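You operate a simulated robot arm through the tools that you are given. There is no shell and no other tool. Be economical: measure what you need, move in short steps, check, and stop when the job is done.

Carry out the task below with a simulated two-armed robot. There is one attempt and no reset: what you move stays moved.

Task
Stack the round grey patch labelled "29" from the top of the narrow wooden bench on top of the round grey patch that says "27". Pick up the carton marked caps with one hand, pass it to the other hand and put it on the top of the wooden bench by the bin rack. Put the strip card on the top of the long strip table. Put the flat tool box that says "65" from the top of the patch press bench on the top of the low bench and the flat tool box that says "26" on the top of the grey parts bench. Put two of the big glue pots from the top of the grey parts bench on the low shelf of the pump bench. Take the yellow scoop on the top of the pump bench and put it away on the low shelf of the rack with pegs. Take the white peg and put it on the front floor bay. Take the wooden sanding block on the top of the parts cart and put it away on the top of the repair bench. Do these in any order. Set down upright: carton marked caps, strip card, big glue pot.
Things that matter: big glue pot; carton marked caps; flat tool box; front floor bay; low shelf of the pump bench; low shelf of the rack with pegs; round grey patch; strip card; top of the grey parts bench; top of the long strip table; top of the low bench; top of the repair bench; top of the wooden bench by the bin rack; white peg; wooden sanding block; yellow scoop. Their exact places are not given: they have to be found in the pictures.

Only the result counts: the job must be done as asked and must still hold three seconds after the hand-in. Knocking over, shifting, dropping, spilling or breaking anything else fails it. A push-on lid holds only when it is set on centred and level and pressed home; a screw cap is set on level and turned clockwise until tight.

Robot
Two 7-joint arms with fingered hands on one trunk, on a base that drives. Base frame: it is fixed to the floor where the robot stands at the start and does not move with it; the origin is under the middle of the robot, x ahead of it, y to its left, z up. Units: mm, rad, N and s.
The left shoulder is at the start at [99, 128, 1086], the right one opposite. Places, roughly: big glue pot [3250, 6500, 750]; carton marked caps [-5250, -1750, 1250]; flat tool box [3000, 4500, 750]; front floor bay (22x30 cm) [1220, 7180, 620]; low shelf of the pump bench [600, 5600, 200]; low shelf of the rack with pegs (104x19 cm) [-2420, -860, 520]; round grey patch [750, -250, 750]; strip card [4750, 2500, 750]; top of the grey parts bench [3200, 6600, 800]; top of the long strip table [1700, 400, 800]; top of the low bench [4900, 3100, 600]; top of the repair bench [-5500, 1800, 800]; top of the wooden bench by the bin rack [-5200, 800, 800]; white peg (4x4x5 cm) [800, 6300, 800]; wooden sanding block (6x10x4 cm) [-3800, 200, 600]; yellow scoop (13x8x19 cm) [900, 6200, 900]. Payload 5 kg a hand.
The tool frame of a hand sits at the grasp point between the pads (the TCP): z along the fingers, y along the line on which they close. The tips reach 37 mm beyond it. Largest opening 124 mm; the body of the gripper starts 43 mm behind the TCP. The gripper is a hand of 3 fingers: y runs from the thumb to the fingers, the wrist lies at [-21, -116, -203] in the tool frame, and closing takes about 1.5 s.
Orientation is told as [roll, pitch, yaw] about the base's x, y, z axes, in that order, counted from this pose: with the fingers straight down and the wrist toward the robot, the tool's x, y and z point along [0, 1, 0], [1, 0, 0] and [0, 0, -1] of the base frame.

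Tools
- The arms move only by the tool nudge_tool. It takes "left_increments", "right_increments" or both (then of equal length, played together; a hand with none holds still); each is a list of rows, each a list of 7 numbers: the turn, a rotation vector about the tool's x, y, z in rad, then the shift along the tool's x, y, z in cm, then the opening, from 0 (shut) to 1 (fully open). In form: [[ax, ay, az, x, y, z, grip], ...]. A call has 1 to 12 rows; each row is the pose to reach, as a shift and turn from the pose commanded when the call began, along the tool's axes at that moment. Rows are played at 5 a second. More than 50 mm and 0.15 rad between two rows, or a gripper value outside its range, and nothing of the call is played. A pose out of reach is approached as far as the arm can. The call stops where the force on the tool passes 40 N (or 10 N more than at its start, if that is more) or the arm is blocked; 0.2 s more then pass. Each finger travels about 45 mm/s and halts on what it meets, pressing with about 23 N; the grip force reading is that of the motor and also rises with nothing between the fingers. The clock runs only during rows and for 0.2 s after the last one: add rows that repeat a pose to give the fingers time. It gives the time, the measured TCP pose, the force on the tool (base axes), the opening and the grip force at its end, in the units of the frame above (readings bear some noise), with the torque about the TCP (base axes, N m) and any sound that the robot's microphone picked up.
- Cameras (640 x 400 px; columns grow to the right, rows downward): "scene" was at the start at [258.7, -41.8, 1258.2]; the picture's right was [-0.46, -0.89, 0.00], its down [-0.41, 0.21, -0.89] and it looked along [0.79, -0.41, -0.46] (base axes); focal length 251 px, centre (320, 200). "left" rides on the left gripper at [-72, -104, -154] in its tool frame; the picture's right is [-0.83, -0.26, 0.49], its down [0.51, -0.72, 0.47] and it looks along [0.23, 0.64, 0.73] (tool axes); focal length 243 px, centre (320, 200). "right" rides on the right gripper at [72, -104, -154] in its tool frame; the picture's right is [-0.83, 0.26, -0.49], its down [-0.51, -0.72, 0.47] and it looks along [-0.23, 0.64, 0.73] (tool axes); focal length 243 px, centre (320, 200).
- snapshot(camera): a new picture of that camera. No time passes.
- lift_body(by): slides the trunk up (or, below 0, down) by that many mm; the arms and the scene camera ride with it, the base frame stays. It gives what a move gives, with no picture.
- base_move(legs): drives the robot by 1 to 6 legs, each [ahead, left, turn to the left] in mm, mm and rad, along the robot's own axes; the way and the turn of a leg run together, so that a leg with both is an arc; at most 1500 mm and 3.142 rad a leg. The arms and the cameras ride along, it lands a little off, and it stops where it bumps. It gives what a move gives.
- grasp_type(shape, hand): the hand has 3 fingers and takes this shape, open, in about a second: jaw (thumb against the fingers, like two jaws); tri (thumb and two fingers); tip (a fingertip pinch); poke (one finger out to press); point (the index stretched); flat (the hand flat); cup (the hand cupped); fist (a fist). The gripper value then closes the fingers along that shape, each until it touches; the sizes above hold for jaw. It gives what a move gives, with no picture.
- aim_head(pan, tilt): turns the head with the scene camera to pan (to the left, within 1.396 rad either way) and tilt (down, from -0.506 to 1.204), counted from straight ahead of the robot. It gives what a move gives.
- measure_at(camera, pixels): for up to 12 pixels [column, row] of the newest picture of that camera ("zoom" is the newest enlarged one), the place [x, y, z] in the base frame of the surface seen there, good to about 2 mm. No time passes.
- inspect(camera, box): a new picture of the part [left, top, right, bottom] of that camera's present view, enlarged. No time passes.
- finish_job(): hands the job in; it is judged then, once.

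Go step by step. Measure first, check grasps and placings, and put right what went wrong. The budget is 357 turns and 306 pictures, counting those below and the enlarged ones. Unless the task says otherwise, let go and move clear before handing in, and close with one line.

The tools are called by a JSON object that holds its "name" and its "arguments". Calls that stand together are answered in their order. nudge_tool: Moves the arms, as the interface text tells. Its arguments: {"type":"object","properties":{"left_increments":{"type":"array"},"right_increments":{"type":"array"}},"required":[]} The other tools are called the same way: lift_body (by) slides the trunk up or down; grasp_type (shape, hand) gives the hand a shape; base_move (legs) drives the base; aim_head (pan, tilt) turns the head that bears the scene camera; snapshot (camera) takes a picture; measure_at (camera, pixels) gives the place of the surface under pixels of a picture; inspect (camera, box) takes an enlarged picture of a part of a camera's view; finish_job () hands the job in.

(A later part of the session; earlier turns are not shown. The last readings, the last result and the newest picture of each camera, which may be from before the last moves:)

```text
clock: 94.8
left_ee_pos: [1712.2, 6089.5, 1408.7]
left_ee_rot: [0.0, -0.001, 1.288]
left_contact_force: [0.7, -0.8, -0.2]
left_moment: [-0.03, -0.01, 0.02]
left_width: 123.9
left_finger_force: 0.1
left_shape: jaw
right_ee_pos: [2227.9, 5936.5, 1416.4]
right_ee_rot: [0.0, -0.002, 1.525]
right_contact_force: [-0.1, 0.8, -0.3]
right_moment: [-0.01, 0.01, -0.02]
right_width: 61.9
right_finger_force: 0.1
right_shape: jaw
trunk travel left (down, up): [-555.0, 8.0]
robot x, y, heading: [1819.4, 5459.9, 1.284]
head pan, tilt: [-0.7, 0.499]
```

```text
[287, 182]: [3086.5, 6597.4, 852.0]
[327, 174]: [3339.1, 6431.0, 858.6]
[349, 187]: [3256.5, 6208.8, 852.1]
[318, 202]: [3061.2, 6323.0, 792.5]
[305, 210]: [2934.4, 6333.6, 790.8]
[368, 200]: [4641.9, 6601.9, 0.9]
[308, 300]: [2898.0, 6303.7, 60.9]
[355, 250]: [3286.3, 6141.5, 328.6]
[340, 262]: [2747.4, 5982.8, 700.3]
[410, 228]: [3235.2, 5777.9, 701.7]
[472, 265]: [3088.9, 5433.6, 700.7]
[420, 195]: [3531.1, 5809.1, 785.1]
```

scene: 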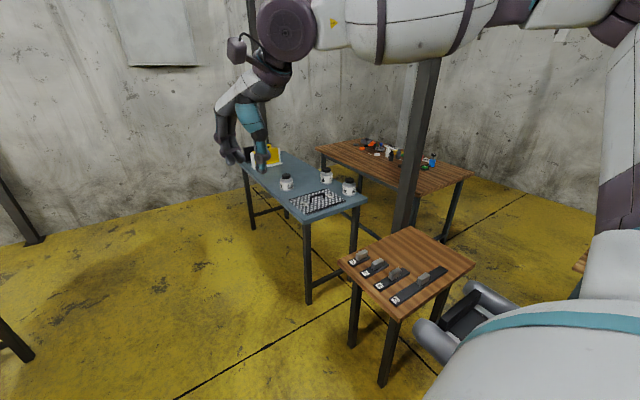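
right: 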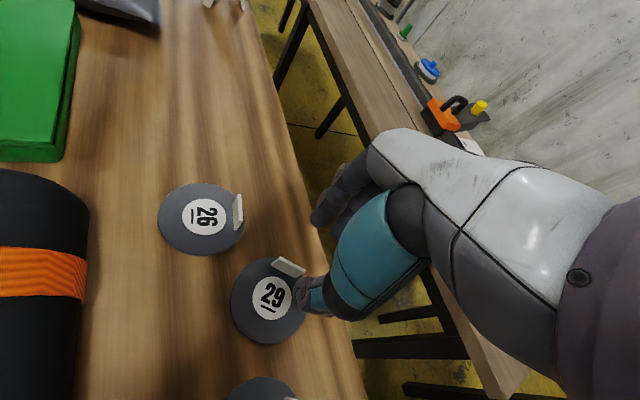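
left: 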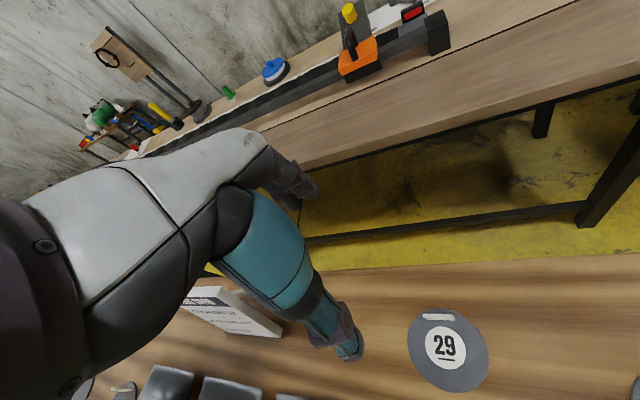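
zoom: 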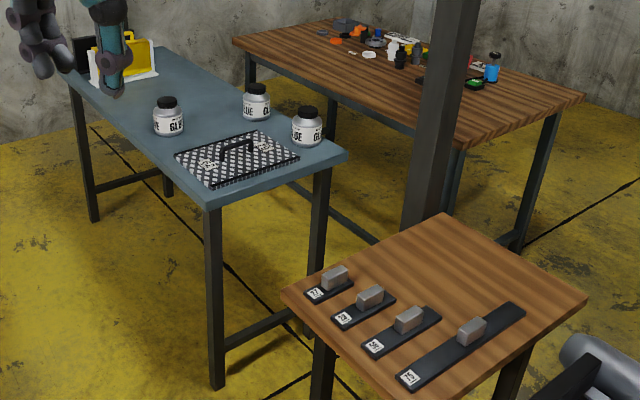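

From here I can reach the glue pots on the grey bench: (287,182), (327,174) and (349,187). I'll do those now and drive to the bench's west corner.

{"name": "base_move", "arguments": {"legs": [[0, 0, -0.363], [1090, 0, 0], [0, 0, -0.72]]}}

{"name": "aim_head", "arguments": {"pan": 0, "tilt": 0.7}}

{"name": "lift_body", "arguments": {"by": -200}}

{"name": "snapshot", "arguments": {"camera": "scene"}}

```text
clock: 103.4
left_ee_pos: [2998.0, 6705.8, 1408.7]
left_ee_rot: [-0.001, 0.0, 0.186]
left_contact_force: [0.8, -0.1, 0.1]
left_moment: [0.01, 0.01, 0.0]
left_width: 123.7
left_finger_force: 0.0
left_shape: jaw
right_ee_pos: [3095.0, 6177.1, 1416.2]
right_ee_rot: [-0.002, 0.001, 0.426]
right_contact_force: [0.5, -0.1, 0.6]
right_moment: [-0.02, -0.01, -0.02]
right_width: 61.7
right_finger_force: 0.1
right_shape: jaw
trunk travel left (down, up): [-555.0, 8.0]
robot x, y, heading: [2483.4, 6325.0, 0.183]
head pan, tilt: [-0.7, 0.499]
```

```text
clock: 104.5
left_ee_pos: [2997.7, 6706.4, 1409.7]
left_ee_rot: [0.0, 0.0, 0.186]
left_contact_force: [0.0, 0.6, -0.5]
left_moment: [0.02, 0.01, 0.03]
left_width: 123.9
left_finger_force: 0.0
left_shape: jaw
right_ee_pos: [3093.8, 6176.7, 1417.4]
right_ee_rot: [-0.001, 0.0, 0.426]
right_contact_force: [0.1, 0.1, -0.1]
right_moment: [0.02, 0.0, 0.01]
right_width: 62.0
right_finger_force: 0.1
right_shape: jaw
trunk travel left (down, up): [-555.0, 8.0]
robot x, y, heading: [2482.2, 6321.6, 0.183]
head pan, tilt: [0.0, 0.7]
```

```text
clock: 106.7
left_ee_pos: [2997.2, 6705.1, 1209.7]
left_ee_rot: [0.0, 0.0, 0.184]
left_contact_force: [-0.6, -0.1, 0.1]
left_moment: [0.0, 0.01, 0.01]
left_width: 123.7
left_finger_force: 0.1
left_shape: jaw
right_ee_pos: [3093.8, 6177.3, 1216.1]
right_ee_rot: [-0.001, -0.002, 0.427]
right_contact_force: [-0.6, 0.3, 0.0]
right_moment: [0.03, -0.01, -0.02]
right_width: 62.1
right_finger_force: 0.0
right_shape: jaw
trunk travel left (down, up): [-355.0, 208.0]
robot x, y, heading: [2487.0, 6324.8, 0.188]
head pan, tilt: [0.0, 0.7]
```

```text
246 pictures are left
```

scene: 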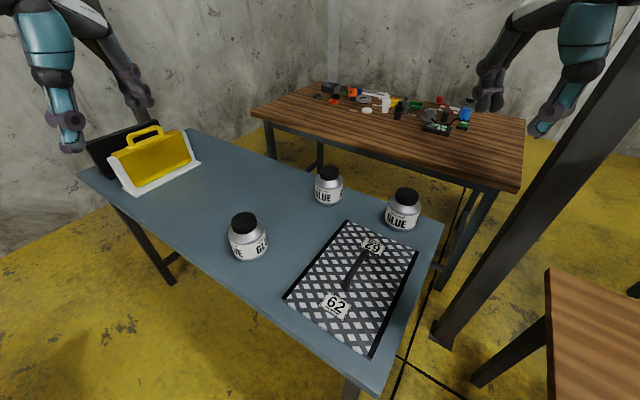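

{"name": "inspect", "arguments": {"camera": "scene", "box": [200, 150, 440, 300]}}

{"name": "measure_at", "arguments": {"camera": "zoom", "pixels": [[120, 185], [118, 175], [75, 235], [180, 235], [130, 290], [343, 60], [305, 100], [380, 100], [545, 115], [497, 155], [588, 165], [540, 210]]}}

```text
2.67 times, centred on (320, 225) of scene
```

zoom: 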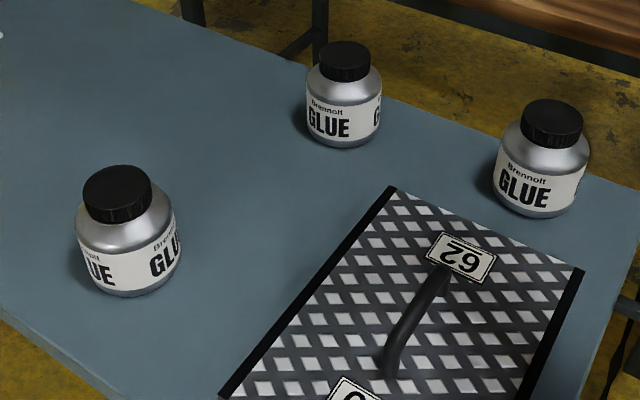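

```text
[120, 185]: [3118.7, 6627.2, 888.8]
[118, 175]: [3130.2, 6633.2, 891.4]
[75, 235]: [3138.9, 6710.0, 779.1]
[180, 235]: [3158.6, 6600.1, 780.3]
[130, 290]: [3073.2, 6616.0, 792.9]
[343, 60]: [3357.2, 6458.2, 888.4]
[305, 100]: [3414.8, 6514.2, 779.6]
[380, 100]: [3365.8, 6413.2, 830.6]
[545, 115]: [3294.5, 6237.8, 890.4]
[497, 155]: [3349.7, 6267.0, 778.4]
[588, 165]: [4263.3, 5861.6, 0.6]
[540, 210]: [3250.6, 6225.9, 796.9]
```

{"name": "measure_at", "arguments": {"camera": "zoom", "pixels": [[82, 240], [174, 240], [128, 270], [84, 195], [152, 190], [128, 225], [312, 110], [376, 110], [503, 165], [585, 170], [527, 125], [580, 128]]}}

```text
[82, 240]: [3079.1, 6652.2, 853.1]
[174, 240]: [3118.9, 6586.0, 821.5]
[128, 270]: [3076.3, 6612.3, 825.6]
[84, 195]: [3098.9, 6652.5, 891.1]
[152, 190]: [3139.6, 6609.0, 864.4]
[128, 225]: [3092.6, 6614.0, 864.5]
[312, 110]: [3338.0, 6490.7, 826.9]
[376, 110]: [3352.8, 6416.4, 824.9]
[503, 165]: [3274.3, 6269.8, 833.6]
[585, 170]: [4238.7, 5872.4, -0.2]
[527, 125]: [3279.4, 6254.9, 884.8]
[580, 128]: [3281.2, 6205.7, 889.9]
```

Pots A (3120,6628) and C (3294,6238) are about 85 mm wide with tops at z 890. The left hand takes A and the right hand takes C, so I'll move both above.

{"name": "nudge_tool", "arguments": {"left_increments": [[0, 0, 0, -1.6, 1.8, 3, 1], [0, 0, 0, -3.3, 3.6, 6, 1], [0, 0, 0, -4.9, 5.4, 9, 1], [0, 0, 0, -6.5, 7.1, 12, 1], [0, 0, 0, -8.2, 8.9, 15, 1], [0, 0, 0, -9.8, 10.7, 19, 1], [0, 0, 0, -9.8, 10.7, 22, 1], [0, 0, 0, -9.8, 10.7, 22, 1]], "right_increments": [[0, 0, 0.04, -0.45, 3.4, 3, 1], [0, 0, 0.08, -0.9, 6.9, 6, 1], [0, 0, 0.12, -1.35, 10.3, 9, 1], [0, 0, 0.16, -1.8, 13.8, 12, 1], [0, 0, 0.2, -2.25, 17.2, 15, 1], [0, 0, 0.24, -2.7, 20.7, 19, 1], [0, 0, 0.24, -2.7, 20.7, 22, 1], [0, 0, 0.24, -2.7, 20.7, 22, 1]]}}

{"name": "snapshot", "arguments": {"camera": "scene"}}

{"name": "snapshot", "arguments": {"camera": "left"}}

{"name": "snapshot", "arguments": {"camera": "right"}}

```text
refused: row 6 steps farther than a row can; nothing moved
```

```text
244 pictures are left
```

scene: 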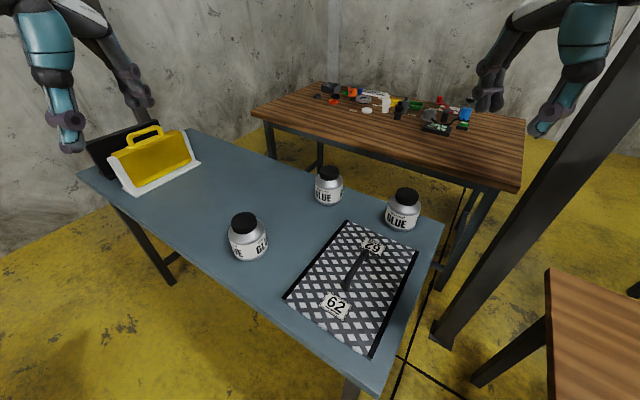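

```text
243 pictures are left
```

left: 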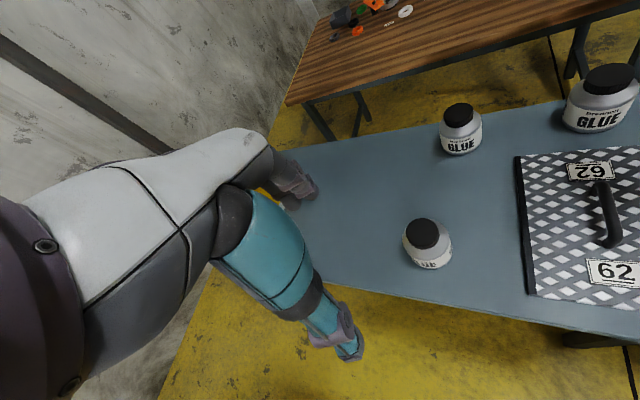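

```text
242 pictures are left
```

right: 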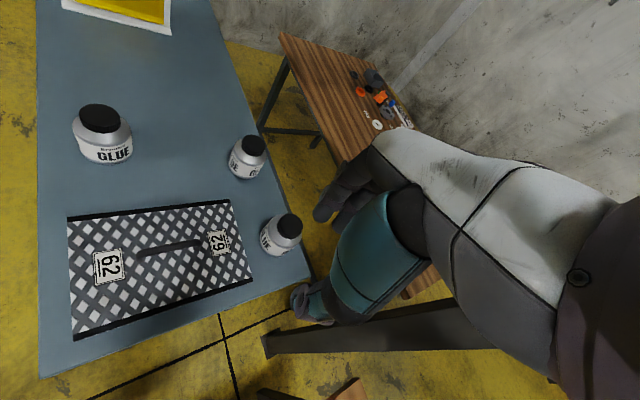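

Row 6 was too big a step, so I'll retry with smaller ones.

{"name": "nudge_tool", "arguments": {"left_increments": [[0, 0, 0, -1.6, 1.8, 3, 1], [0, 0, 0, -3.3, 3.6, 6, 1], [0, 0, 0, -4.9, 5.4, 9, 1], [0, 0, 0, -6.5, 7.1, 12, 1], [0, 0, 0, -8.2, 8.9, 15, 1], [0, 0, 0, -9.8, 10.7, 18, 1], [0, 0, 0, -9.8, 10.7, 22, 1], [0, 0, 0, -9.8, 10.7, 22, 1]], "right_increments": [[0, 0, 0.04, -0.45, 3.4, 3, 1], [0, 0, 0.08, -0.9, 6.9, 6, 1], [0, 0, 0.12, -1.35, 10.3, 9, 1], [0, 0, 0.16, -1.8, 13.8, 12, 1], [0, 0, 0.2, -2.25, 17.2, 15, 1], [0, 0, 0.24, -2.7, 20.7, 18, 1], [0, 0, 0.24, -2.7, 20.7, 22, 1], [0, 0, 0.24, -2.7, 20.7, 22, 1]]}}

{"name": "snapshot", "arguments": {"camera": "scene"}}

{"name": "snapshot", "arguments": {"camera": "left"}}

{"name": "snapshot", "arguments": {"camera": "right"}}

```text
clock: 108.5
left_ee_pos: [3120.2, 6626.0, 990.7]
left_ee_rot: [0.0, -0.002, 0.184]
left_contact_force: [0.1, 0.1, 0.7]
left_moment: [0.02, -0.04, -0.01]
left_width: 123.8
left_finger_force: 0.0
left_shape: jaw
right_ee_pos: [3294.6, 6237.9, 996.4]
right_ee_rot: [0.0, -0.001, 0.186]
right_contact_force: [-1.0, -0.3, -1.0]
right_moment: [-0.01, -0.05, -0.02]
right_width: 123.9
right_finger_force: 0.0
right_shape: jaw
trunk travel left (down, up): [-355.0, 208.0]
robot x, y, heading: [2485.7, 6321.8, 0.186]
head pan, tilt: [0.0, 0.7]
```

```text
241 pictures are left
```

scene: 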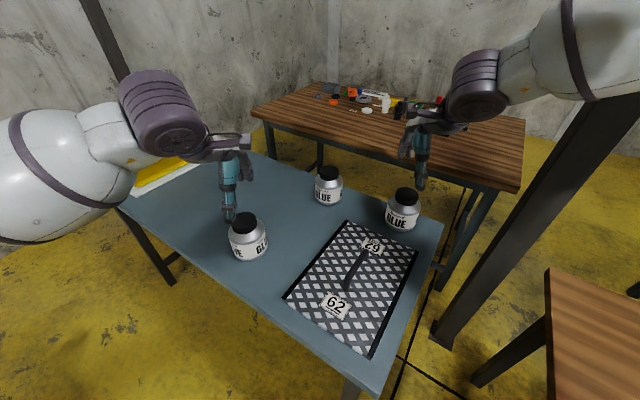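

```text
240 pictures are left
```

left: 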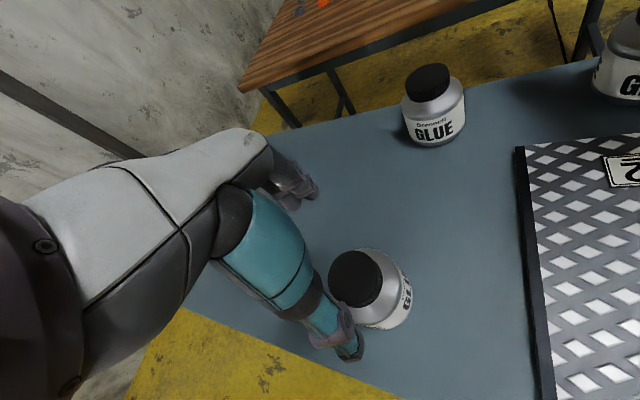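

```text
239 pictures are left
```

right: 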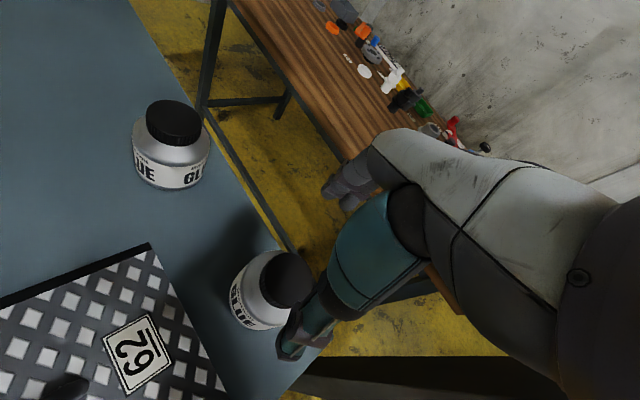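

{"name": "measure_at", "arguments": {"camera": "left", "pixels": [[340, 275], [355, 265], [355, 275], [405, 290], [380, 322], [375, 290]]}}

{"name": "measure_at", "arguments": {"camera": "right", "pixels": [[285, 275], [295, 270], [270, 275], [235, 300], [262, 325], [250, 275]]}}

```text
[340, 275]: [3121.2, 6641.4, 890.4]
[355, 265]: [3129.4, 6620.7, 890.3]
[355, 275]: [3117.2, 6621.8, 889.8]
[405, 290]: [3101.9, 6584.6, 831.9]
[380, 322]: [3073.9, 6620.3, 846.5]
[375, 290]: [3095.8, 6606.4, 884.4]
```

```text
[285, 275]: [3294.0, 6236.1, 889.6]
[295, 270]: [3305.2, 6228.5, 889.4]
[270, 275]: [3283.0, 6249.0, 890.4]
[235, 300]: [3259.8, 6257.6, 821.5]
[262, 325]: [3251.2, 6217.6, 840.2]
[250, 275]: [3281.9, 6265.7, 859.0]
```

Both hands are well centred. I'll descend and close.

{"name": "nudge_tool", "arguments": {"left_increments": [[0, 0, 0, 0, 0, 4, 1], [0, 0, 0, 0, 0, 8, 1], [0, 0, 0, 0, 0, 12, 1], [0, 0, 0, 0, 0, 15.2, 1], [0, 0, 0, 0, 0, 15.2, 0.8], [0, 0, 0, 0, 0, 15.2, 0.5], [0, 0, 0, 0, 0, 15.2, 0.2], [0, 0, 0, 0, 0, 15.2, 0], [0, 0, 0, 0, 0, 15.2, 0], [0, 0, 0, 0, 0, 15.2, 0]], "right_increments": [[0, 0, 0, 0, 0, 4, 1], [0, 0, 0, 0, 0, 8, 1], [0, 0, 0, 0, 0, 12, 1], [0, 0, 0, 0, 0, 15.7, 1], [0, 0, 0, 0, 0, 15.7, 0.8], [0, 0, 0, 0, 0, 15.7, 0.5], [0, 0, 0, 0, 0, 15.7, 0.2], [0, 0, 0, 0, 0, 15.7, 0], [0, 0, 0, 0, 0, 15.7, 0], [0, 0, 0, 0, 0, 15.7, 0]]}}

{"name": "snapshot", "arguments": {"camera": "scene"}}

```text
clock: 110.7
left_ee_pos: [3119.8, 6629.8, 838.7]
left_ee_rot: [-0.001, 0.001, 0.186]
left_contact_force: [3.7, 1.9, 4.5]
left_moment: [0.19, -0.53, 0.0]
left_width: 86.7
left_finger_force: 23.2
left_shape: jaw
right_ee_pos: [3294.4, 6239.3, 839.8]
right_ee_rot: [0.0, -0.002, 0.184]
right_contact_force: [-0.9, 0.6, 0.7]
right_moment: [0.04, -0.02, 0.0]
right_width: 80.8
right_finger_force: 23.4
right_shape: jaw
trunk travel left (down, up): [-355.0, 208.0]
robot x, y, heading: [2484.7, 6323.6, 0.183]
head pan, tilt: [0.0, 0.7]
```

```text
238 pictures are left
```

scene: 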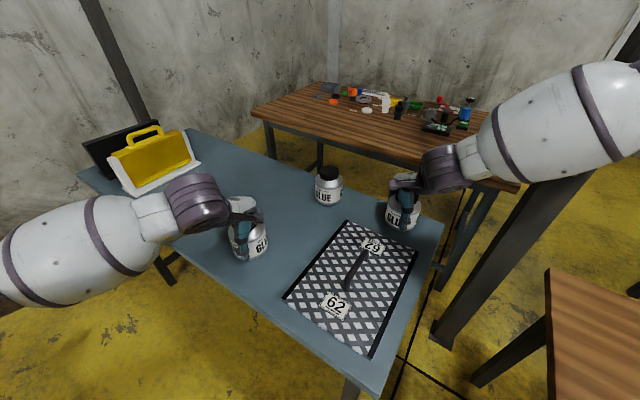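

Both pots are gripped (87 and 81 mm). I'll lift them straight up and bring them in.

{"name": "nudge_tool", "arguments": {"left_increments": [[0, 0, 0, 0, 0, -4, 0], [0, 0, 0, 0, 0, -8, 0], [0, 0, 0, 0, 0, -12, 0], [0, 0, 0, 0, 0, -16, 0], [0, 0, 0, 2, -3, -18, 0], [0, 0, 0, 4, -6, -20, 0], [0, 0, 0, 6, -8, -22, 0]], "right_increments": [[0, 0, 0, 0, 0, -4, 0], [0, 0, 0, 0, 0, -8, 0], [0, 0, 0, 0, 0, -12, 0], [0, 0, 0, 0, 0, -16, 0], [0, 0, 0, 1, -4, -18, 0], [0, 0, 0, 1, -8, -20, 0], [0, 0, 0, 1, -12, -22, 0]]}}

{"name": "snapshot", "arguments": {"camera": "scene"}}

```text
clock: 112.3
left_ee_pos: [3029.5, 6669.9, 1059.2]
left_ee_rot: [0.0, 0.0, 0.187]
left_contact_force: [-0.5, 0.4, -4.3]
left_moment: [0.02, -0.07, -0.01]
left_width: 85.9
left_finger_force: 23.2
left_shape: jaw
right_ee_pos: [3173.4, 6224.5, 1058.2]
right_ee_rot: [-0.001, -0.004, 0.186]
right_contact_force: [-1.8, -0.1, -2.9]
right_moment: [0.06, 0.0, -0.04]
right_width: 80.5
right_finger_force: 23.1
right_shape: jaw
trunk travel left (down, up): [-355.0, 208.0]
robot x, y, heading: [2484.5, 6319.9, 0.185]
head pan, tilt: [0.0, 0.7]
```

```text
237 pictures are left
```

scene: 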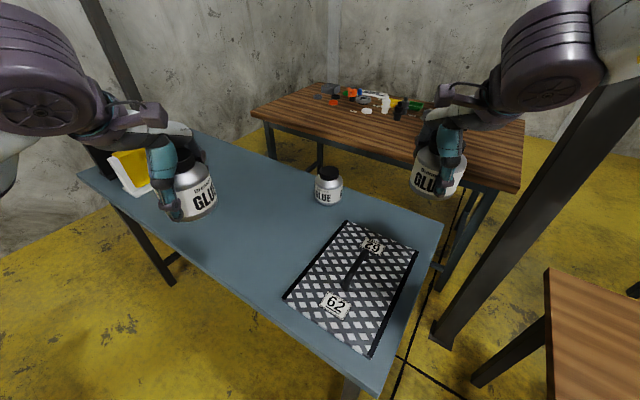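

Both pots are held. I'll back off, turn round to face the pump bench, and approach it.

{"name": "base_move", "arguments": {"legs": [[-400, 0, 0], [0, 0, 2.645], [296, 352, 0]]}}

{"name": "snapshot", "arguments": {"camera": "scene"}}

```text
clock: 124.2
left_ee_pos: [1045.1, 5977.8, 1057.0]
left_ee_rot: [0.0, 0.0, 2.815]
left_contact_force: [0.5, 0.4, -3.6]
left_moment: [-0.03, 0.06, -0.03]
left_width: 84.8
left_finger_force: 22.8
left_shape: jaw
right_ee_pos: [1136.9, 6436.4, 1056.4]
right_ee_rot: [-0.001, 0.0, 2.818]
right_contact_force: [-0.6, 0.1, -2.9]
right_moment: [-0.03, 0.0, -0.04]
right_width: 79.8
right_finger_force: 22.9
right_shape: jaw
trunk travel left (down, up): [-355.0, 208.0]
robot x, y, heading: [1693.1, 6012.3, 2.81]
head pan, tilt: [0.0, 0.7]
```

```text
236 pictures are left
```

scene: 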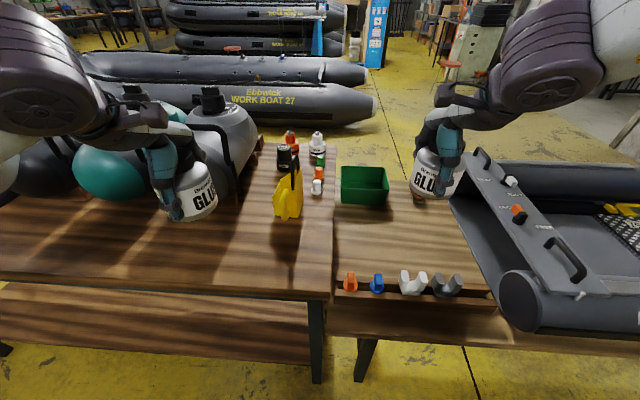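

{"name": "measure_at", "arguments": {"camera": "scene", "pixels": [[150, 320], [250, 340], [150, 365], [20, 290], [250, 295], [310, 380], [150, 278], [318, 298], [288, 190], [412, 282], [317, 187], [5, 350]]}}

{"name": "aim_head", "arguments": {"pan": 0.4, "tilt": 0.95}}

{"name": "snapshot", "arguments": {"camera": "scene"}}

```text
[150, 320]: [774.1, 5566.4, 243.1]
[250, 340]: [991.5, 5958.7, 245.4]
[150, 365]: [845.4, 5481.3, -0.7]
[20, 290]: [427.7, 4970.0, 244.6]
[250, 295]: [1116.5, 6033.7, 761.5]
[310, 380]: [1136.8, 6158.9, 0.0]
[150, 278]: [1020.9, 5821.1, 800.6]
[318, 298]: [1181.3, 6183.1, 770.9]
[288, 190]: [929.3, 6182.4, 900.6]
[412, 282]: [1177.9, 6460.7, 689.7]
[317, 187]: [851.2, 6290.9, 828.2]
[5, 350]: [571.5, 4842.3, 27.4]
```

```text
clock: 125.1
left_ee_pos: [1044.0, 5978.9, 1057.2]
left_ee_rot: [-0.001, 0.002, 2.816]
left_contact_force: [0.2, -0.6, -3.7]
left_moment: [-0.01, 0.0, -0.04]
left_width: 84.6
left_finger_force: 22.9
left_shape: jaw
right_ee_pos: [1136.4, 6437.1, 1057.4]
right_ee_rot: [0.0, 0.001, 2.816]
right_contact_force: [-0.9, 0.2, -3.0]
right_moment: [-0.04, 0.02, 0.01]
right_width: 79.7
right_finger_force: 22.8
right_shape: jaw
trunk travel left (down, up): [-355.0, 208.0]
robot x, y, heading: [1693.5, 6012.2, 2.815]
head pan, tilt: [0.4, 0.949]
```

```text
235 pictures are left
```

scene: 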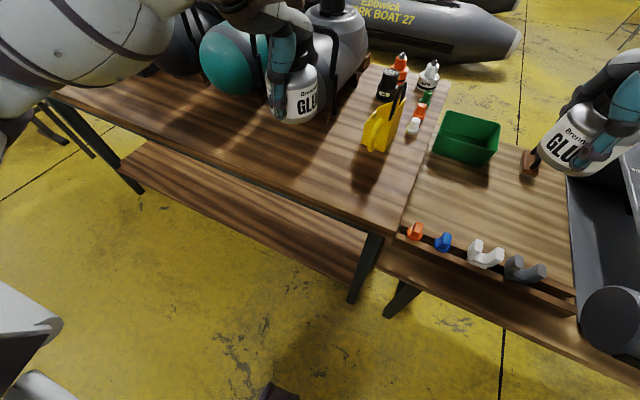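

{"name": "inspect", "arguments": {"camera": "scene", "box": [40, 80, 440, 320]}}

{"name": "measure_at", "arguments": {"camera": "scene", "pixels": [[240, 235], [235, 248], [242, 228], [200, 215], [195, 228], [300, 262], [290, 270], [240, 165], [236, 172], [300, 200], [355, 285], [345, 250]]}}

```text
1.60 times, centred on (240, 200) of scene
```

zoom: 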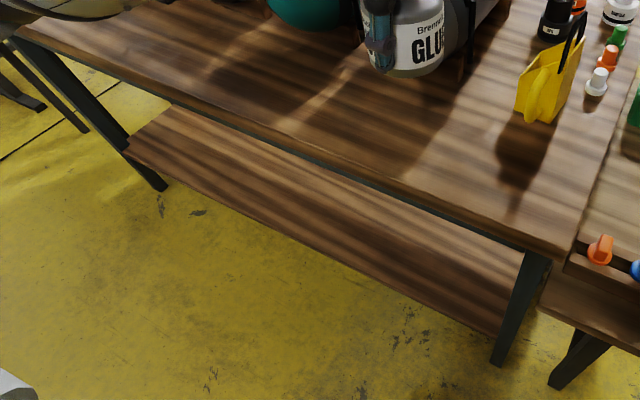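

```text
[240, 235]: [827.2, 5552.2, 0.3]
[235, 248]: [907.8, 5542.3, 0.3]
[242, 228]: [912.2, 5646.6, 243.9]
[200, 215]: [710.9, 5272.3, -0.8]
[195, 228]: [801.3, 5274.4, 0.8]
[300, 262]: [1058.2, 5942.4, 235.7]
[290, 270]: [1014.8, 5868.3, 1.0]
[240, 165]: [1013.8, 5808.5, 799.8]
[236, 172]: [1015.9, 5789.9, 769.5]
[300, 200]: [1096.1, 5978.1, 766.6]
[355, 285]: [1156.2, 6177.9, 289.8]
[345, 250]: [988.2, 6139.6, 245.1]
```

The shelf top is at z 244, and its front edge is about 20 mm behind the bench's front edge. I'll back off, slide left to a clear stretch, and lower the trunk.

{"name": "base_move", "arguments": {"legs": [[-210, 0, 0], [0, 563, 0], [0, 0, -0.076]]}}

{"name": "lift_body", "arguments": {"by": -340}}

{"name": "nudge_tool", "arguments": {"left_increments": [[0, 0, 0, 0, -0.5, 4.5, 0], [0, 0, 0, 0, -1, 9, 0], [0, 0, 0, 0, -1.5, 13.5, 0], [0, 0, 0, 0, -2, 18, 0], [0, 0, 0, 0, -2.5, 22.5, 0], [0, 0, 0, 0, -3, 27, 0], [0, 0, 0, 0, -3.5, 31, 0], [0, 0, 0, 0, -4, 34.7, 0], [0, 0, 0, 0, -4, 34.7, 0]], "right_increments": [[0, 0, 0, 0, 0, 4.5, 0], [0, 0, 0, 0, 0, 9, 0], [0, 0, 0, 0, 0, 13.5, 0], [0, 0, 0, 0, 0, 18, 0], [0, 0, 0, 0, 0, 22.5, 0], [0, 0, 0, 0, 0, 27, 0], [0, 0, 0, 0, 0, 31, 0], [0, 0, 0, 0, 0, 34.7, 0], [0, 0, 0, 0, 0, 34.7, 0]]}}

{"name": "aim_head", "arguments": {"pan": 0, "tilt": 0.6}}

{"name": "snapshot", "arguments": {"camera": "scene"}}

```text
clock: 132.3
left_ee_pos: [1060.2, 5424.1, 1056.4]
left_ee_rot: [-0.004, 0.003, 2.728]
left_contact_force: [-0.3, -0.5, -3.3]
left_moment: [0.03, 0.0, 0.01]
left_width: 84.8
left_finger_force: 22.6
left_shape: jaw
right_ee_pos: [1191.0, 5872.7, 1056.2]
right_ee_rot: [-0.003, 0.002, 2.729]
right_contact_force: [0.9, -0.2, -3.3]
right_moment: [-0.01, -0.03, -0.01]
right_width: 79.7
right_finger_force: 23.4
right_shape: jaw
trunk travel left (down, up): [-355.0, 208.0]
robot x, y, heading: [1705.3, 5405.8, 2.727]
head pan, tilt: [0.4, 0.949]
```

```text
clock: 135.7
left_ee_pos: [1046.9, 5429.6, 714.8]
left_ee_rot: [0.001, 0.031, 2.727]
left_contact_force: [-0.7, -0.7, -4.0]
left_moment: [0.03, 0.0, 0.0]
left_width: 84.9
left_finger_force: 22.9
left_shape: jaw
right_ee_pos: [1191.3, 5874.4, 717.2]
right_ee_rot: [0.0, -0.002, 2.73]
right_contact_force: [-0.2, -0.3, -3.5]
right_moment: [-0.08, -0.02, -0.02]
right_width: 79.9
right_finger_force: 22.7
right_shape: jaw
trunk travel left (down, up): [-15.0, 548.0]
robot x, y, heading: [1708.0, 5402.8, 2.726]
head pan, tilt: [0.4, 0.949]
```

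```text
clock: 137.7
left_ee_pos: [1095.0, 5408.6, 369.3]
left_ee_rot: [0.0, 0.032, 2.728]
left_contact_force: [0.5, -0.8, -3.7]
left_moment: [0.0, 0.04, 0.02]
left_width: 84.4
left_finger_force: 23.0
left_shape: jaw
left hand out of reach, approached as far as the arm can: row 1, 2, 3, 4, 5, 6
right_ee_pos: [1188.3, 5874.0, 369.2]
right_ee_rot: [-0.001, -0.001, 2.729]
right_contact_force: [0.3, 1.0, -4.1]
right_moment: [-0.04, 0.02, 0.0]
right_width: 79.9
right_finger_force: 22.5
right_shape: jaw
trunk travel left (down, up): [-15.0, 548.0]
robot x, y, heading: [1706.3, 5405.7, 2.722]
head pan, tilt: [0.4, 0.949]
```

```text
clock: 138.5
left_ee_pos: [1095.9, 5407.4, 369.7]
left_ee_rot: [0.001, 0.032, 2.728]
left_contact_force: [-0.4, 0.4, -4.5]
left_moment: [0.02, 0.02, -0.01]
left_width: 84.4
left_finger_force: 23.0
left_shape: jaw
right_ee_pos: [1187.4, 5874.9, 368.3]
right_ee_rot: [-0.001, -0.001, 2.731]
right_contact_force: [0.0, -0.2, -3.2]
right_moment: [-0.03, 0.03, 0.03]
right_width: 79.7
right_finger_force: 23.3
right_shape: jaw
trunk travel left (down, up): [-15.0, 548.0]
robot x, y, heading: [1710.4, 5400.9, 2.728]
head pan, tilt: [0.0, 0.6]
```

```text
233 pictures are left
```

scene: 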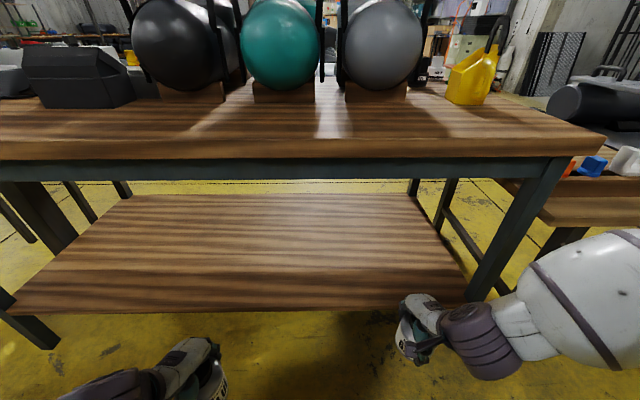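

The shelf is clear. I'll move left 150 mm to keep the right elbow off the leg, then go ahead 200 mm.

{"name": "base_move", "arguments": {"legs": [[0, 150, 0.0], [190, 0, 0]]}}

{"name": "snapshot", "arguments": {"camera": "scene"}}

```text
clock: 141.6
left_ee_pos: [867.0, 5355.2, 368.6]
left_ee_rot: [0.0, 0.034, 2.722]
left_contact_force: [-0.8, -0.3, -3.8]
left_moment: [0.0, -0.01, -0.01]
left_width: 84.5
left_finger_force: 22.6
left_shape: jaw
right_ee_pos: [963.3, 5823.2, 369.8]
right_ee_rot: [0.001, -0.001, 2.723]
right_contact_force: [0.5, 0.5, -3.4]
right_moment: [-0.02, -0.02, 0.01]
right_width: 79.6
right_finger_force: 22.8
right_shape: jaw
trunk travel left (down, up): [-15.0, 548.0]
robot x, y, heading: [1481.4, 5350.1, 2.722]
head pan, tilt: [0.0, 0.6]
```

```text
232 pictures are left
```

scene: 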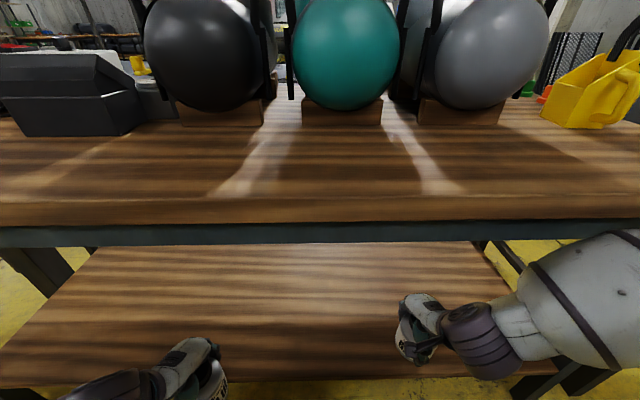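

{"name": "nudge_tool", "arguments": {"left_increments": [[-0.015, 0, 0, 0, 4.3, 0, 0], [-0.032, 0, 0, 0, 8.6, 0, 0], [-0.032, 0, 0, 0, 12.9, 0, 0], [-0.032, 0, 0, 0, 12.9, 3.5, 0], [-0.032, 0, 0, 0, 12.9, 7, 0], [-0.032, 0, 0, 0, 12.9, 7.4, 0]], "right_increments": [[0, 0, 0, 0, 1.2, 0, 0], [0, 0, 0, 0, 2.4, 0, 0], [0, 0, 0, 0, 3.6, 0, 0], [0, 0, 0, 0, 3.6, 3.5, 0], [0, 0, 0, 0, 3.6, 7, 0], [0, 0, 0, 0, 3.6, 7.4, 0]]}}

{"name": "aim_head", "arguments": {"pan": 0, "tilt": 0.9}}

{"name": "snapshot", "arguments": {"camera": "scene"}}

{"name": "snapshot", "arguments": {"camera": "left"}}

{"name": "snapshot", "arguments": {"camera": "right"}}

```text
clock: 142.8
left_ee_pos: [746.7, 5408.6, 301.9]
left_ee_rot: [-0.001, -0.008, 2.729]
left_contact_force: [-0.2, 0.1, -3.2]
left_moment: [0.03, 0.01, -0.01]
left_width: 83.3
left_finger_force: 23.0
left_shape: jaw
right_ee_pos: [896.2, 5847.7, 335.4]
right_ee_rot: [-0.005, -0.06, 2.732]
right_contact_force: [-1.9, -0.7, -2.6]
right_moment: [-0.02, 0.0, -0.04]
right_width: 79.5
right_finger_force: 22.7
right_shape: jaw
trunk travel left (down, up): [-15.0, 548.0]
robot x, y, heading: [1483.1, 5350.8, 2.73]
head pan, tilt: [0.0, 0.6]
stopped in row 6 (left hand): the force on the tool passed its limit at 44 N (the readings are from after the stop); the commanded pose is now the measured one
```

```text
clock: 143.6
left_ee_pos: [744.9, 5408.4, 301.3]
left_ee_rot: [-0.004, -0.01, 2.728]
left_contact_force: [-0.4, 0.7, -3.5]
left_moment: [0.03, 0.03, -0.01]
left_width: 83.2
left_finger_force: 23.0
left_shape: jaw
right_ee_pos: [894.3, 5848.7, 334.6]
right_ee_rot: [-0.004, -0.061, 2.73]
right_contact_force: [0.4, 0.9, -2.6]
right_moment: [-0.03, 0.04, -0.01]
right_width: 79.6
right_finger_force: 23.0
right_shape: jaw
trunk travel left (down, up): [-15.0, 548.0]
robot x, y, heading: [1480.5, 5347.7, 2.723]
head pan, tilt: [0.0, 0.901]
```

```text
231 pictures are left
```

scene: 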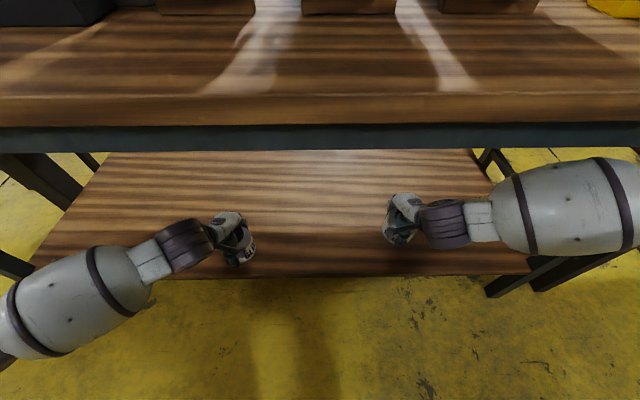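

```text
230 pictures are left
```

left: 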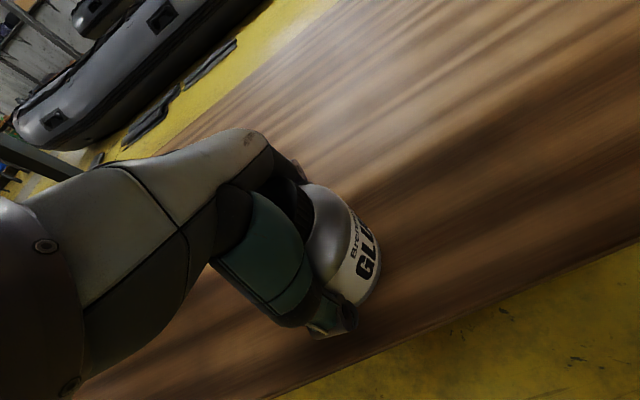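

```text
229 pictures are left
```

right: 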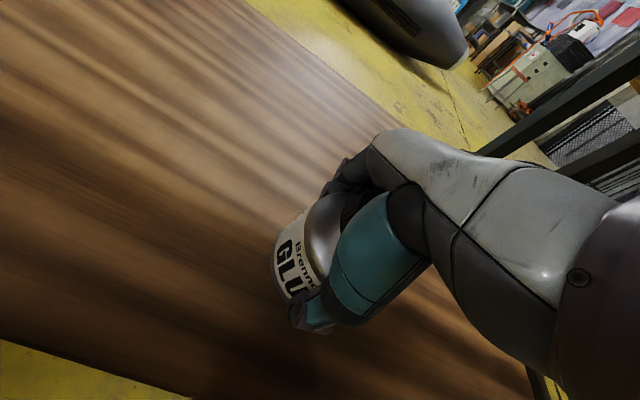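

The left hand stopped at z 302 with a brief force spike, and the right hand is still 45 mm high and slightly pitched. I'll lower both gently and level the right.

{"name": "nudge_tool", "arguments": {"left_increments": [[0, 0, 0, 0, 0, 0.3, 0], [0, 0, 0, 0, 0, 0.6, 0], [0, 0, 0, 0, 0, 0.8, 0], [0, 0, 0, 0, 0, 0.9, 0]], "right_increments": [[0.02, 0, 0, 0, -0.5, 1, 0], [0.04, 0, 0, 0, -1, 2, 0], [0.06, 0, 0, 0, -1, 3, 0], [0.06, 0, 0, 0, -1, 3.5, 0]]}}

{"name": "inspect", "arguments": {"camera": "scene", "box": [180, 160, 480, 290]}}

```text
clock: 144.6
left_ee_pos: [745.0, 5410.9, 300.1]
left_ee_rot: [-0.004, -0.022, 2.728]
left_contact_force: [5.5, -2.6, 17.2]
left_moment: [-0.23, 0.38, 0.16]
left_width: 82.6
left_finger_force: 23.4
left_shape: jaw
right_ee_pos: [900.6, 5844.1, 303.5]
right_ee_rot: [-0.005, -0.004, 2.73]
right_contact_force: [0.8, -0.1, 6.9]
right_moment: [0.04, -0.07, -0.02]
right_width: 79.3
right_finger_force: 22.7
right_shape: jaw
trunk travel left (down, up): [-15.0, 548.0]
robot x, y, heading: [1479.6, 5347.8, 2.733]
head pan, tilt: [0.0, 0.901]
stopped in row 4 (left hand): the force on the tool passed its limit at 42 N (the readings are from after the stop); the commanded pose is now the measured one
```

```text
2.13 times, centred on (330, 225) of scene
```

zoom: 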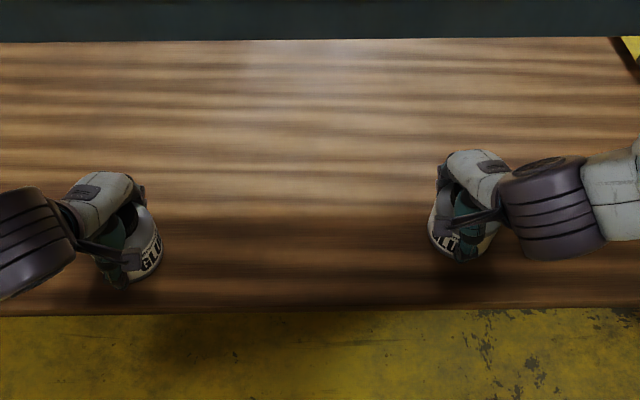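

Both pots are now resting on the shelf, with contact forces up. I'll open both hands.

{"name": "nudge_tool", "arguments": {"left_increments": [[0, 0, 0, 0, 0, -0.1, 0.72], [0, 0, 0, 0, 0, -0.1, 0.85], [0, 0, 0, 0, 0, -0.1, 1], [0, 0, 0, 0, 0, -0.1, 1], [0, 0, 0, 0, 0, -0.1, 1]], "right_increments": [[0, 0, 0, 0, 0, 0, 0.7], [0, 0, 0, 0, 0, 0, 0.85], [0, 0, 0, 0, 0, 0, 1], [0, 0, 0, 0, 0, 0, 1], [0, 0, 0, 0, 0, 0, 1]]}}

{"name": "snapshot", "arguments": {"camera": "left"}}

{"name": "snapshot", "arguments": {"camera": "right"}}

```text
clock: 145.8
left_ee_pos: [743.9, 5409.6, 297.6]
left_ee_rot: [-0.006, -0.016, 2.728]
left_contact_force: [1.6, -1.3, 4.4]
left_moment: [-0.05, -0.19, -0.07]
left_width: 123.7
left_finger_force: 0.0
left_shape: jaw
right_ee_pos: [901.1, 5844.5, 302.4]
right_ee_rot: [-0.003, -0.003, 2.731]
right_contact_force: [-0.5, 0.5, -0.5]
right_moment: [0.0, -0.01, -0.02]
right_width: 123.4
right_finger_force: 0.0
right_shape: jaw
trunk travel left (down, up): [-15.0, 548.0]
robot x, y, heading: [1478.0, 5347.9, 2.731]
head pan, tilt: [0.0, 0.901]
```

```text
227 pictures are left
```

left: 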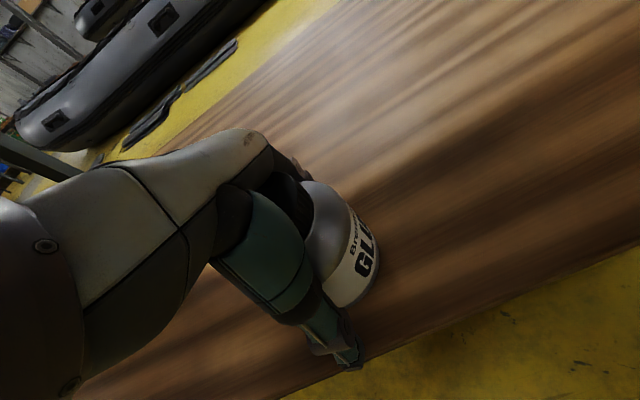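

```text
226 pictures are left
```

right: 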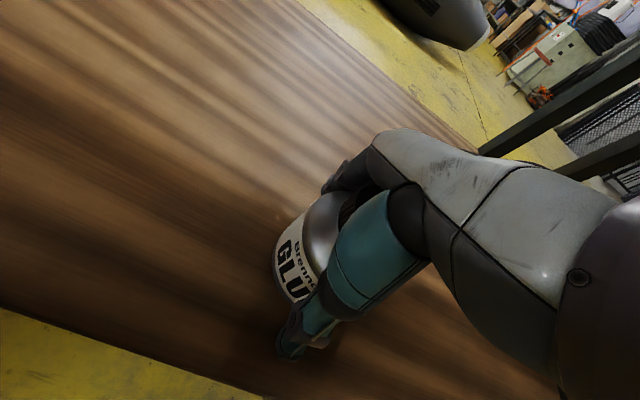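

The pots stand upright. I'll raise both hands 110 mm and back the base out.

{"name": "nudge_tool", "arguments": {"left_increments": [[0, 0, 0, 0, 0, -2, 1], [0, 0, 0, 0, 0, -5, 1], [0, 0, 0, 0, 0, -8, 1], [0, 0, 0, 0, 0, -11, 1], [0, 0, 0, 0, 0, -11, 1]], "right_increments": [[0, 0, 0, 0, 0, -2, 1], [0, 0, 0, 0, 0, -5, 1], [0, 0, 0, 0, 0, -8, 1], [0, 0, 0, 0, 0, -11, 1], [0, 0, 0, 0, 0, -11, 1]]}}

{"name": "snapshot", "arguments": {"camera": "scene"}}

```text
clock: 146.7
left_ee_pos: [748.7, 5408.4, 395.8]
left_ee_rot: [-0.007, -0.016, 2.722]
left_contact_force: [-0.6, -1.0, 0.0]
left_moment: [0.06, -0.02, -0.03]
left_width: 124.1
left_finger_force: 0.0
left_shape: jaw
right_ee_pos: [965.5, 5825.7, 338.9]
right_ee_rot: [-0.011, 0.132, 2.722]
right_contact_force: [-0.1, -0.5, 1.3]
right_moment: [0.09, -0.04, -0.02]
right_width: 124.0
right_finger_force: 0.0
right_shape: jaw
trunk travel left (down, up): [-15.0, 548.0]
robot x, y, heading: [1477.6, 5352.1, 2.718]
head pan, tilt: [0.0, 0.901]
stopped in row 4 (right hand): the force on the tool passed its limit at 63 N (the readings are from after the stop); the commanded pose is now the measured one
```

```text
225 pictures are left
```

scene: 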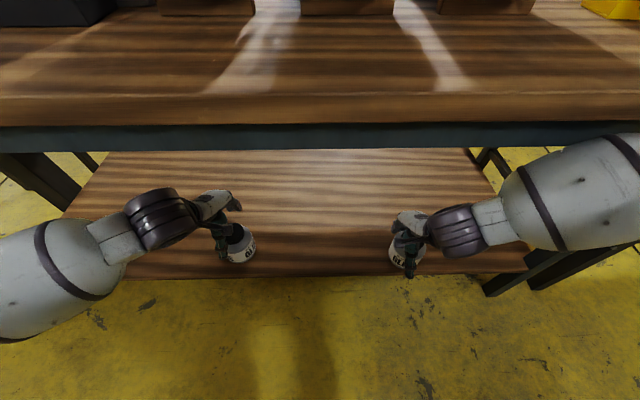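

The right arm bumped the bench apron from below and the hand was pushed back. I'll check the right pot before doing anything else.

{"name": "snapshot", "arguments": {"camera": "right"}}

{"name": "inspect", "arguments": {"camera": "scene", "box": [360, 120, 640, 300]}}

```text
224 pictures are left
```

right: 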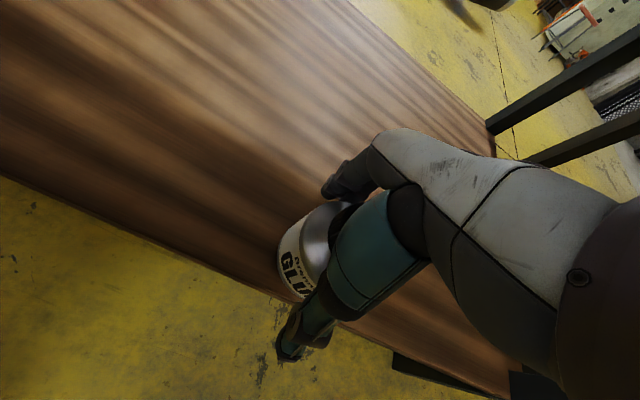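

```text
2.22 times, centred on (500, 210) of scene
```

zoom: 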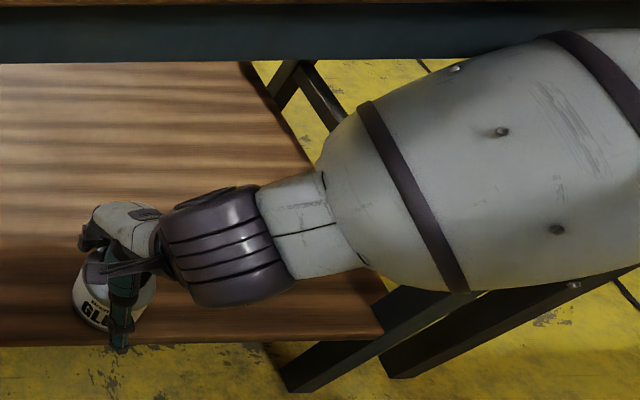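

The right pot is upright, but it was pulled toward the shelf edge and the elbow is under the apron. I'll level and lower the hand, regrip, then redo the placing with the base farther back.

{"name": "nudge_tool", "arguments": {"right_increments": [[-0.04, 0, 0, 0, 0, 1, 1], [-0.08, 0, 0, 0, 0, 2, 1], [-0.13, 0, 0, 0, 0, 3, 1], [-0.13, 0, 0, 0, 0.3, 3.6, 1], [-0.13, 0, 0, 0, 0.3, 3.6, 1]]}}

{"name": "snapshot", "arguments": {"camera": "right"}}

```text
clock: 147.9
left_ee_pos: [748.1, 5412.2, 393.4]
left_ee_rot: [-0.003, -0.013, 2.721]
left_contact_force: [-0.1, 0.9, -0.2]
left_moment: [-0.06, 0.04, -0.02]
left_width: 123.8
left_finger_force: 0.1
left_shape: jaw
right_ee_pos: [964.7, 5830.9, 302.9]
right_ee_rot: [-0.011, 0.012, 2.72]
right_contact_force: [1.8, -1.4, -2.6]
right_moment: [0.09, 0.21, 0.02]
right_width: 123.8
right_finger_force: 0.1
right_shape: jaw
right hand out of reach, approached as far as the arm can: row 3, 4, 5
trunk travel left (down, up): [-15.0, 548.0]
robot x, y, heading: [1480.2, 5346.4, 2.723]
head pan, tilt: [0.0, 0.901]
```

```text
222 pictures are left
```

right: 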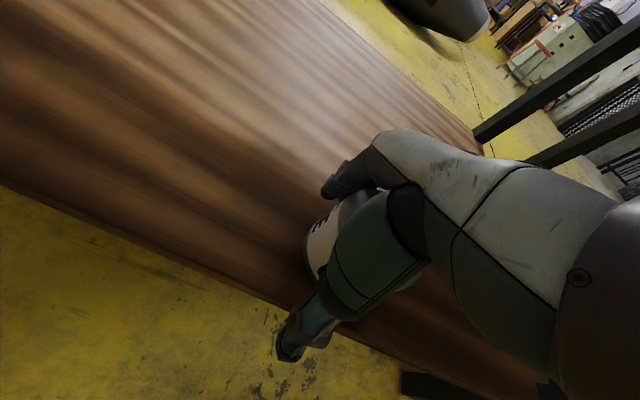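

{"name": "nudge_tool", "arguments": {"right_increments": [[0, 0, 0, 0, 0, 0, 0.7], [0, 0, 0, 0, 0, 0, 0.4], [0, 0, 0, 0, 0, 0, 0], [0, 0, 0, 0, 0, 0, 0], [0, 0, 0, 0, 0, 0, 0], [0, 0, 0, 0, 0, 0, 0], [0, 0, 0, 0, 0, -1, 0], [0, 0, 0, 0, 0, -2, 0]]}}

{"name": "snapshot", "arguments": {"camera": "right"}}

{"name": "snapshot", "arguments": {"camera": "scene"}}

```text
clock: 149.7
left_ee_pos: [748.6, 5410.7, 394.9]
left_ee_rot: [-0.004, -0.015, 2.721]
left_contact_force: [-0.2, 0.0, 0.0]
left_moment: [0.01, 0.0, -0.01]
left_width: 123.7
left_finger_force: 0.0
left_shape: jaw
right_ee_pos: [964.4, 5829.6, 324.6]
right_ee_rot: [-0.011, 0.003, 2.721]
right_contact_force: [-1.4, -0.1, 0.1]
right_moment: [-0.04, 0.01, 0.05]
right_width: 5.7
right_finger_force: 23.1
right_shape: jaw
trunk travel left (down, up): [-15.0, 548.0]
robot x, y, heading: [1479.7, 5347.3, 2.714]
head pan, tilt: [0.0, 0.901]
```

```text
221 pictures are left
```

right: 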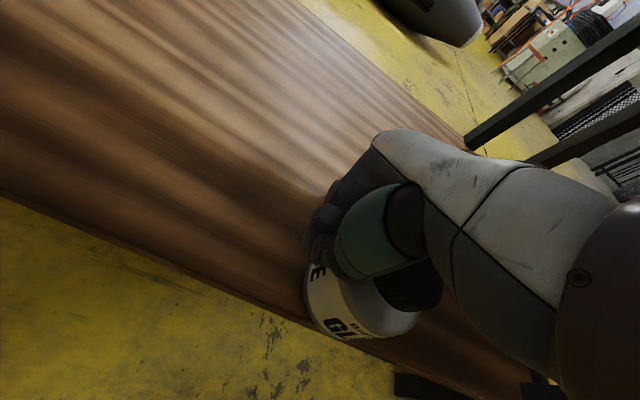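

```text
220 pictures are left
```

scene: 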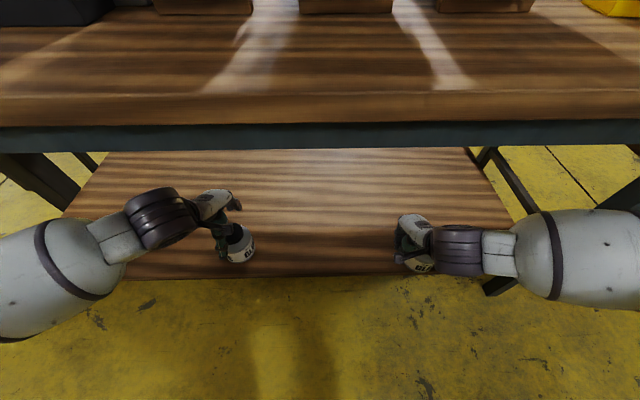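

The pot slipped sideways out of the closing fingers, still upright near the front edge. I'll measure it.

{"name": "inspect", "arguments": {"camera": "right", "box": [240, 200, 480, 380]}}

{"name": "measure_at", "arguments": {"camera": "right", "pixels": [[315, 285], [345, 325], [400, 325], [385, 310], [330, 270], [300, 310], [260, 330]]}}

{"name": "inspect", "arguments": {"camera": "scene", "box": [360, 190, 520, 300]}}

```text
2.22 times, centred on (360, 290) of right
```

zoom: 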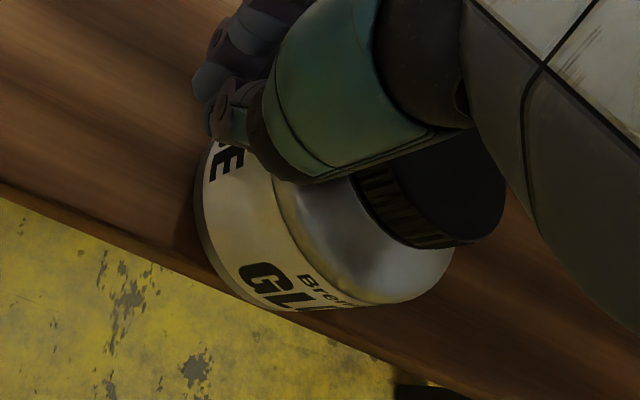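

```text
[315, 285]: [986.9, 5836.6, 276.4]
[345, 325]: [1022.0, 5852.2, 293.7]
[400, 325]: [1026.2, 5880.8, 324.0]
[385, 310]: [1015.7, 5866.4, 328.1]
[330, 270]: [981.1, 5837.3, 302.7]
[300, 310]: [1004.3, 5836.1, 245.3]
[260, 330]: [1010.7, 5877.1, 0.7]
```

```text
3.64 times, centred on (440, 245) of scene
```

zoom: 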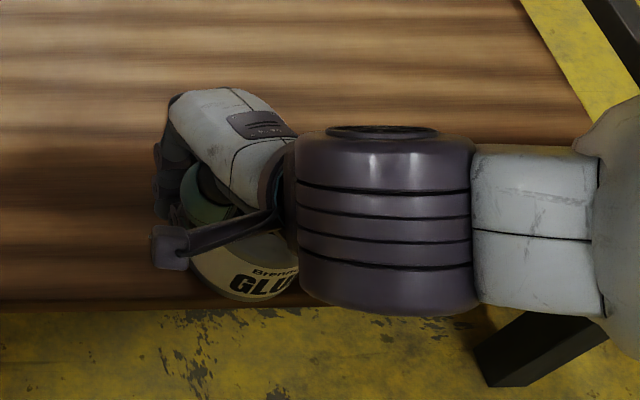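

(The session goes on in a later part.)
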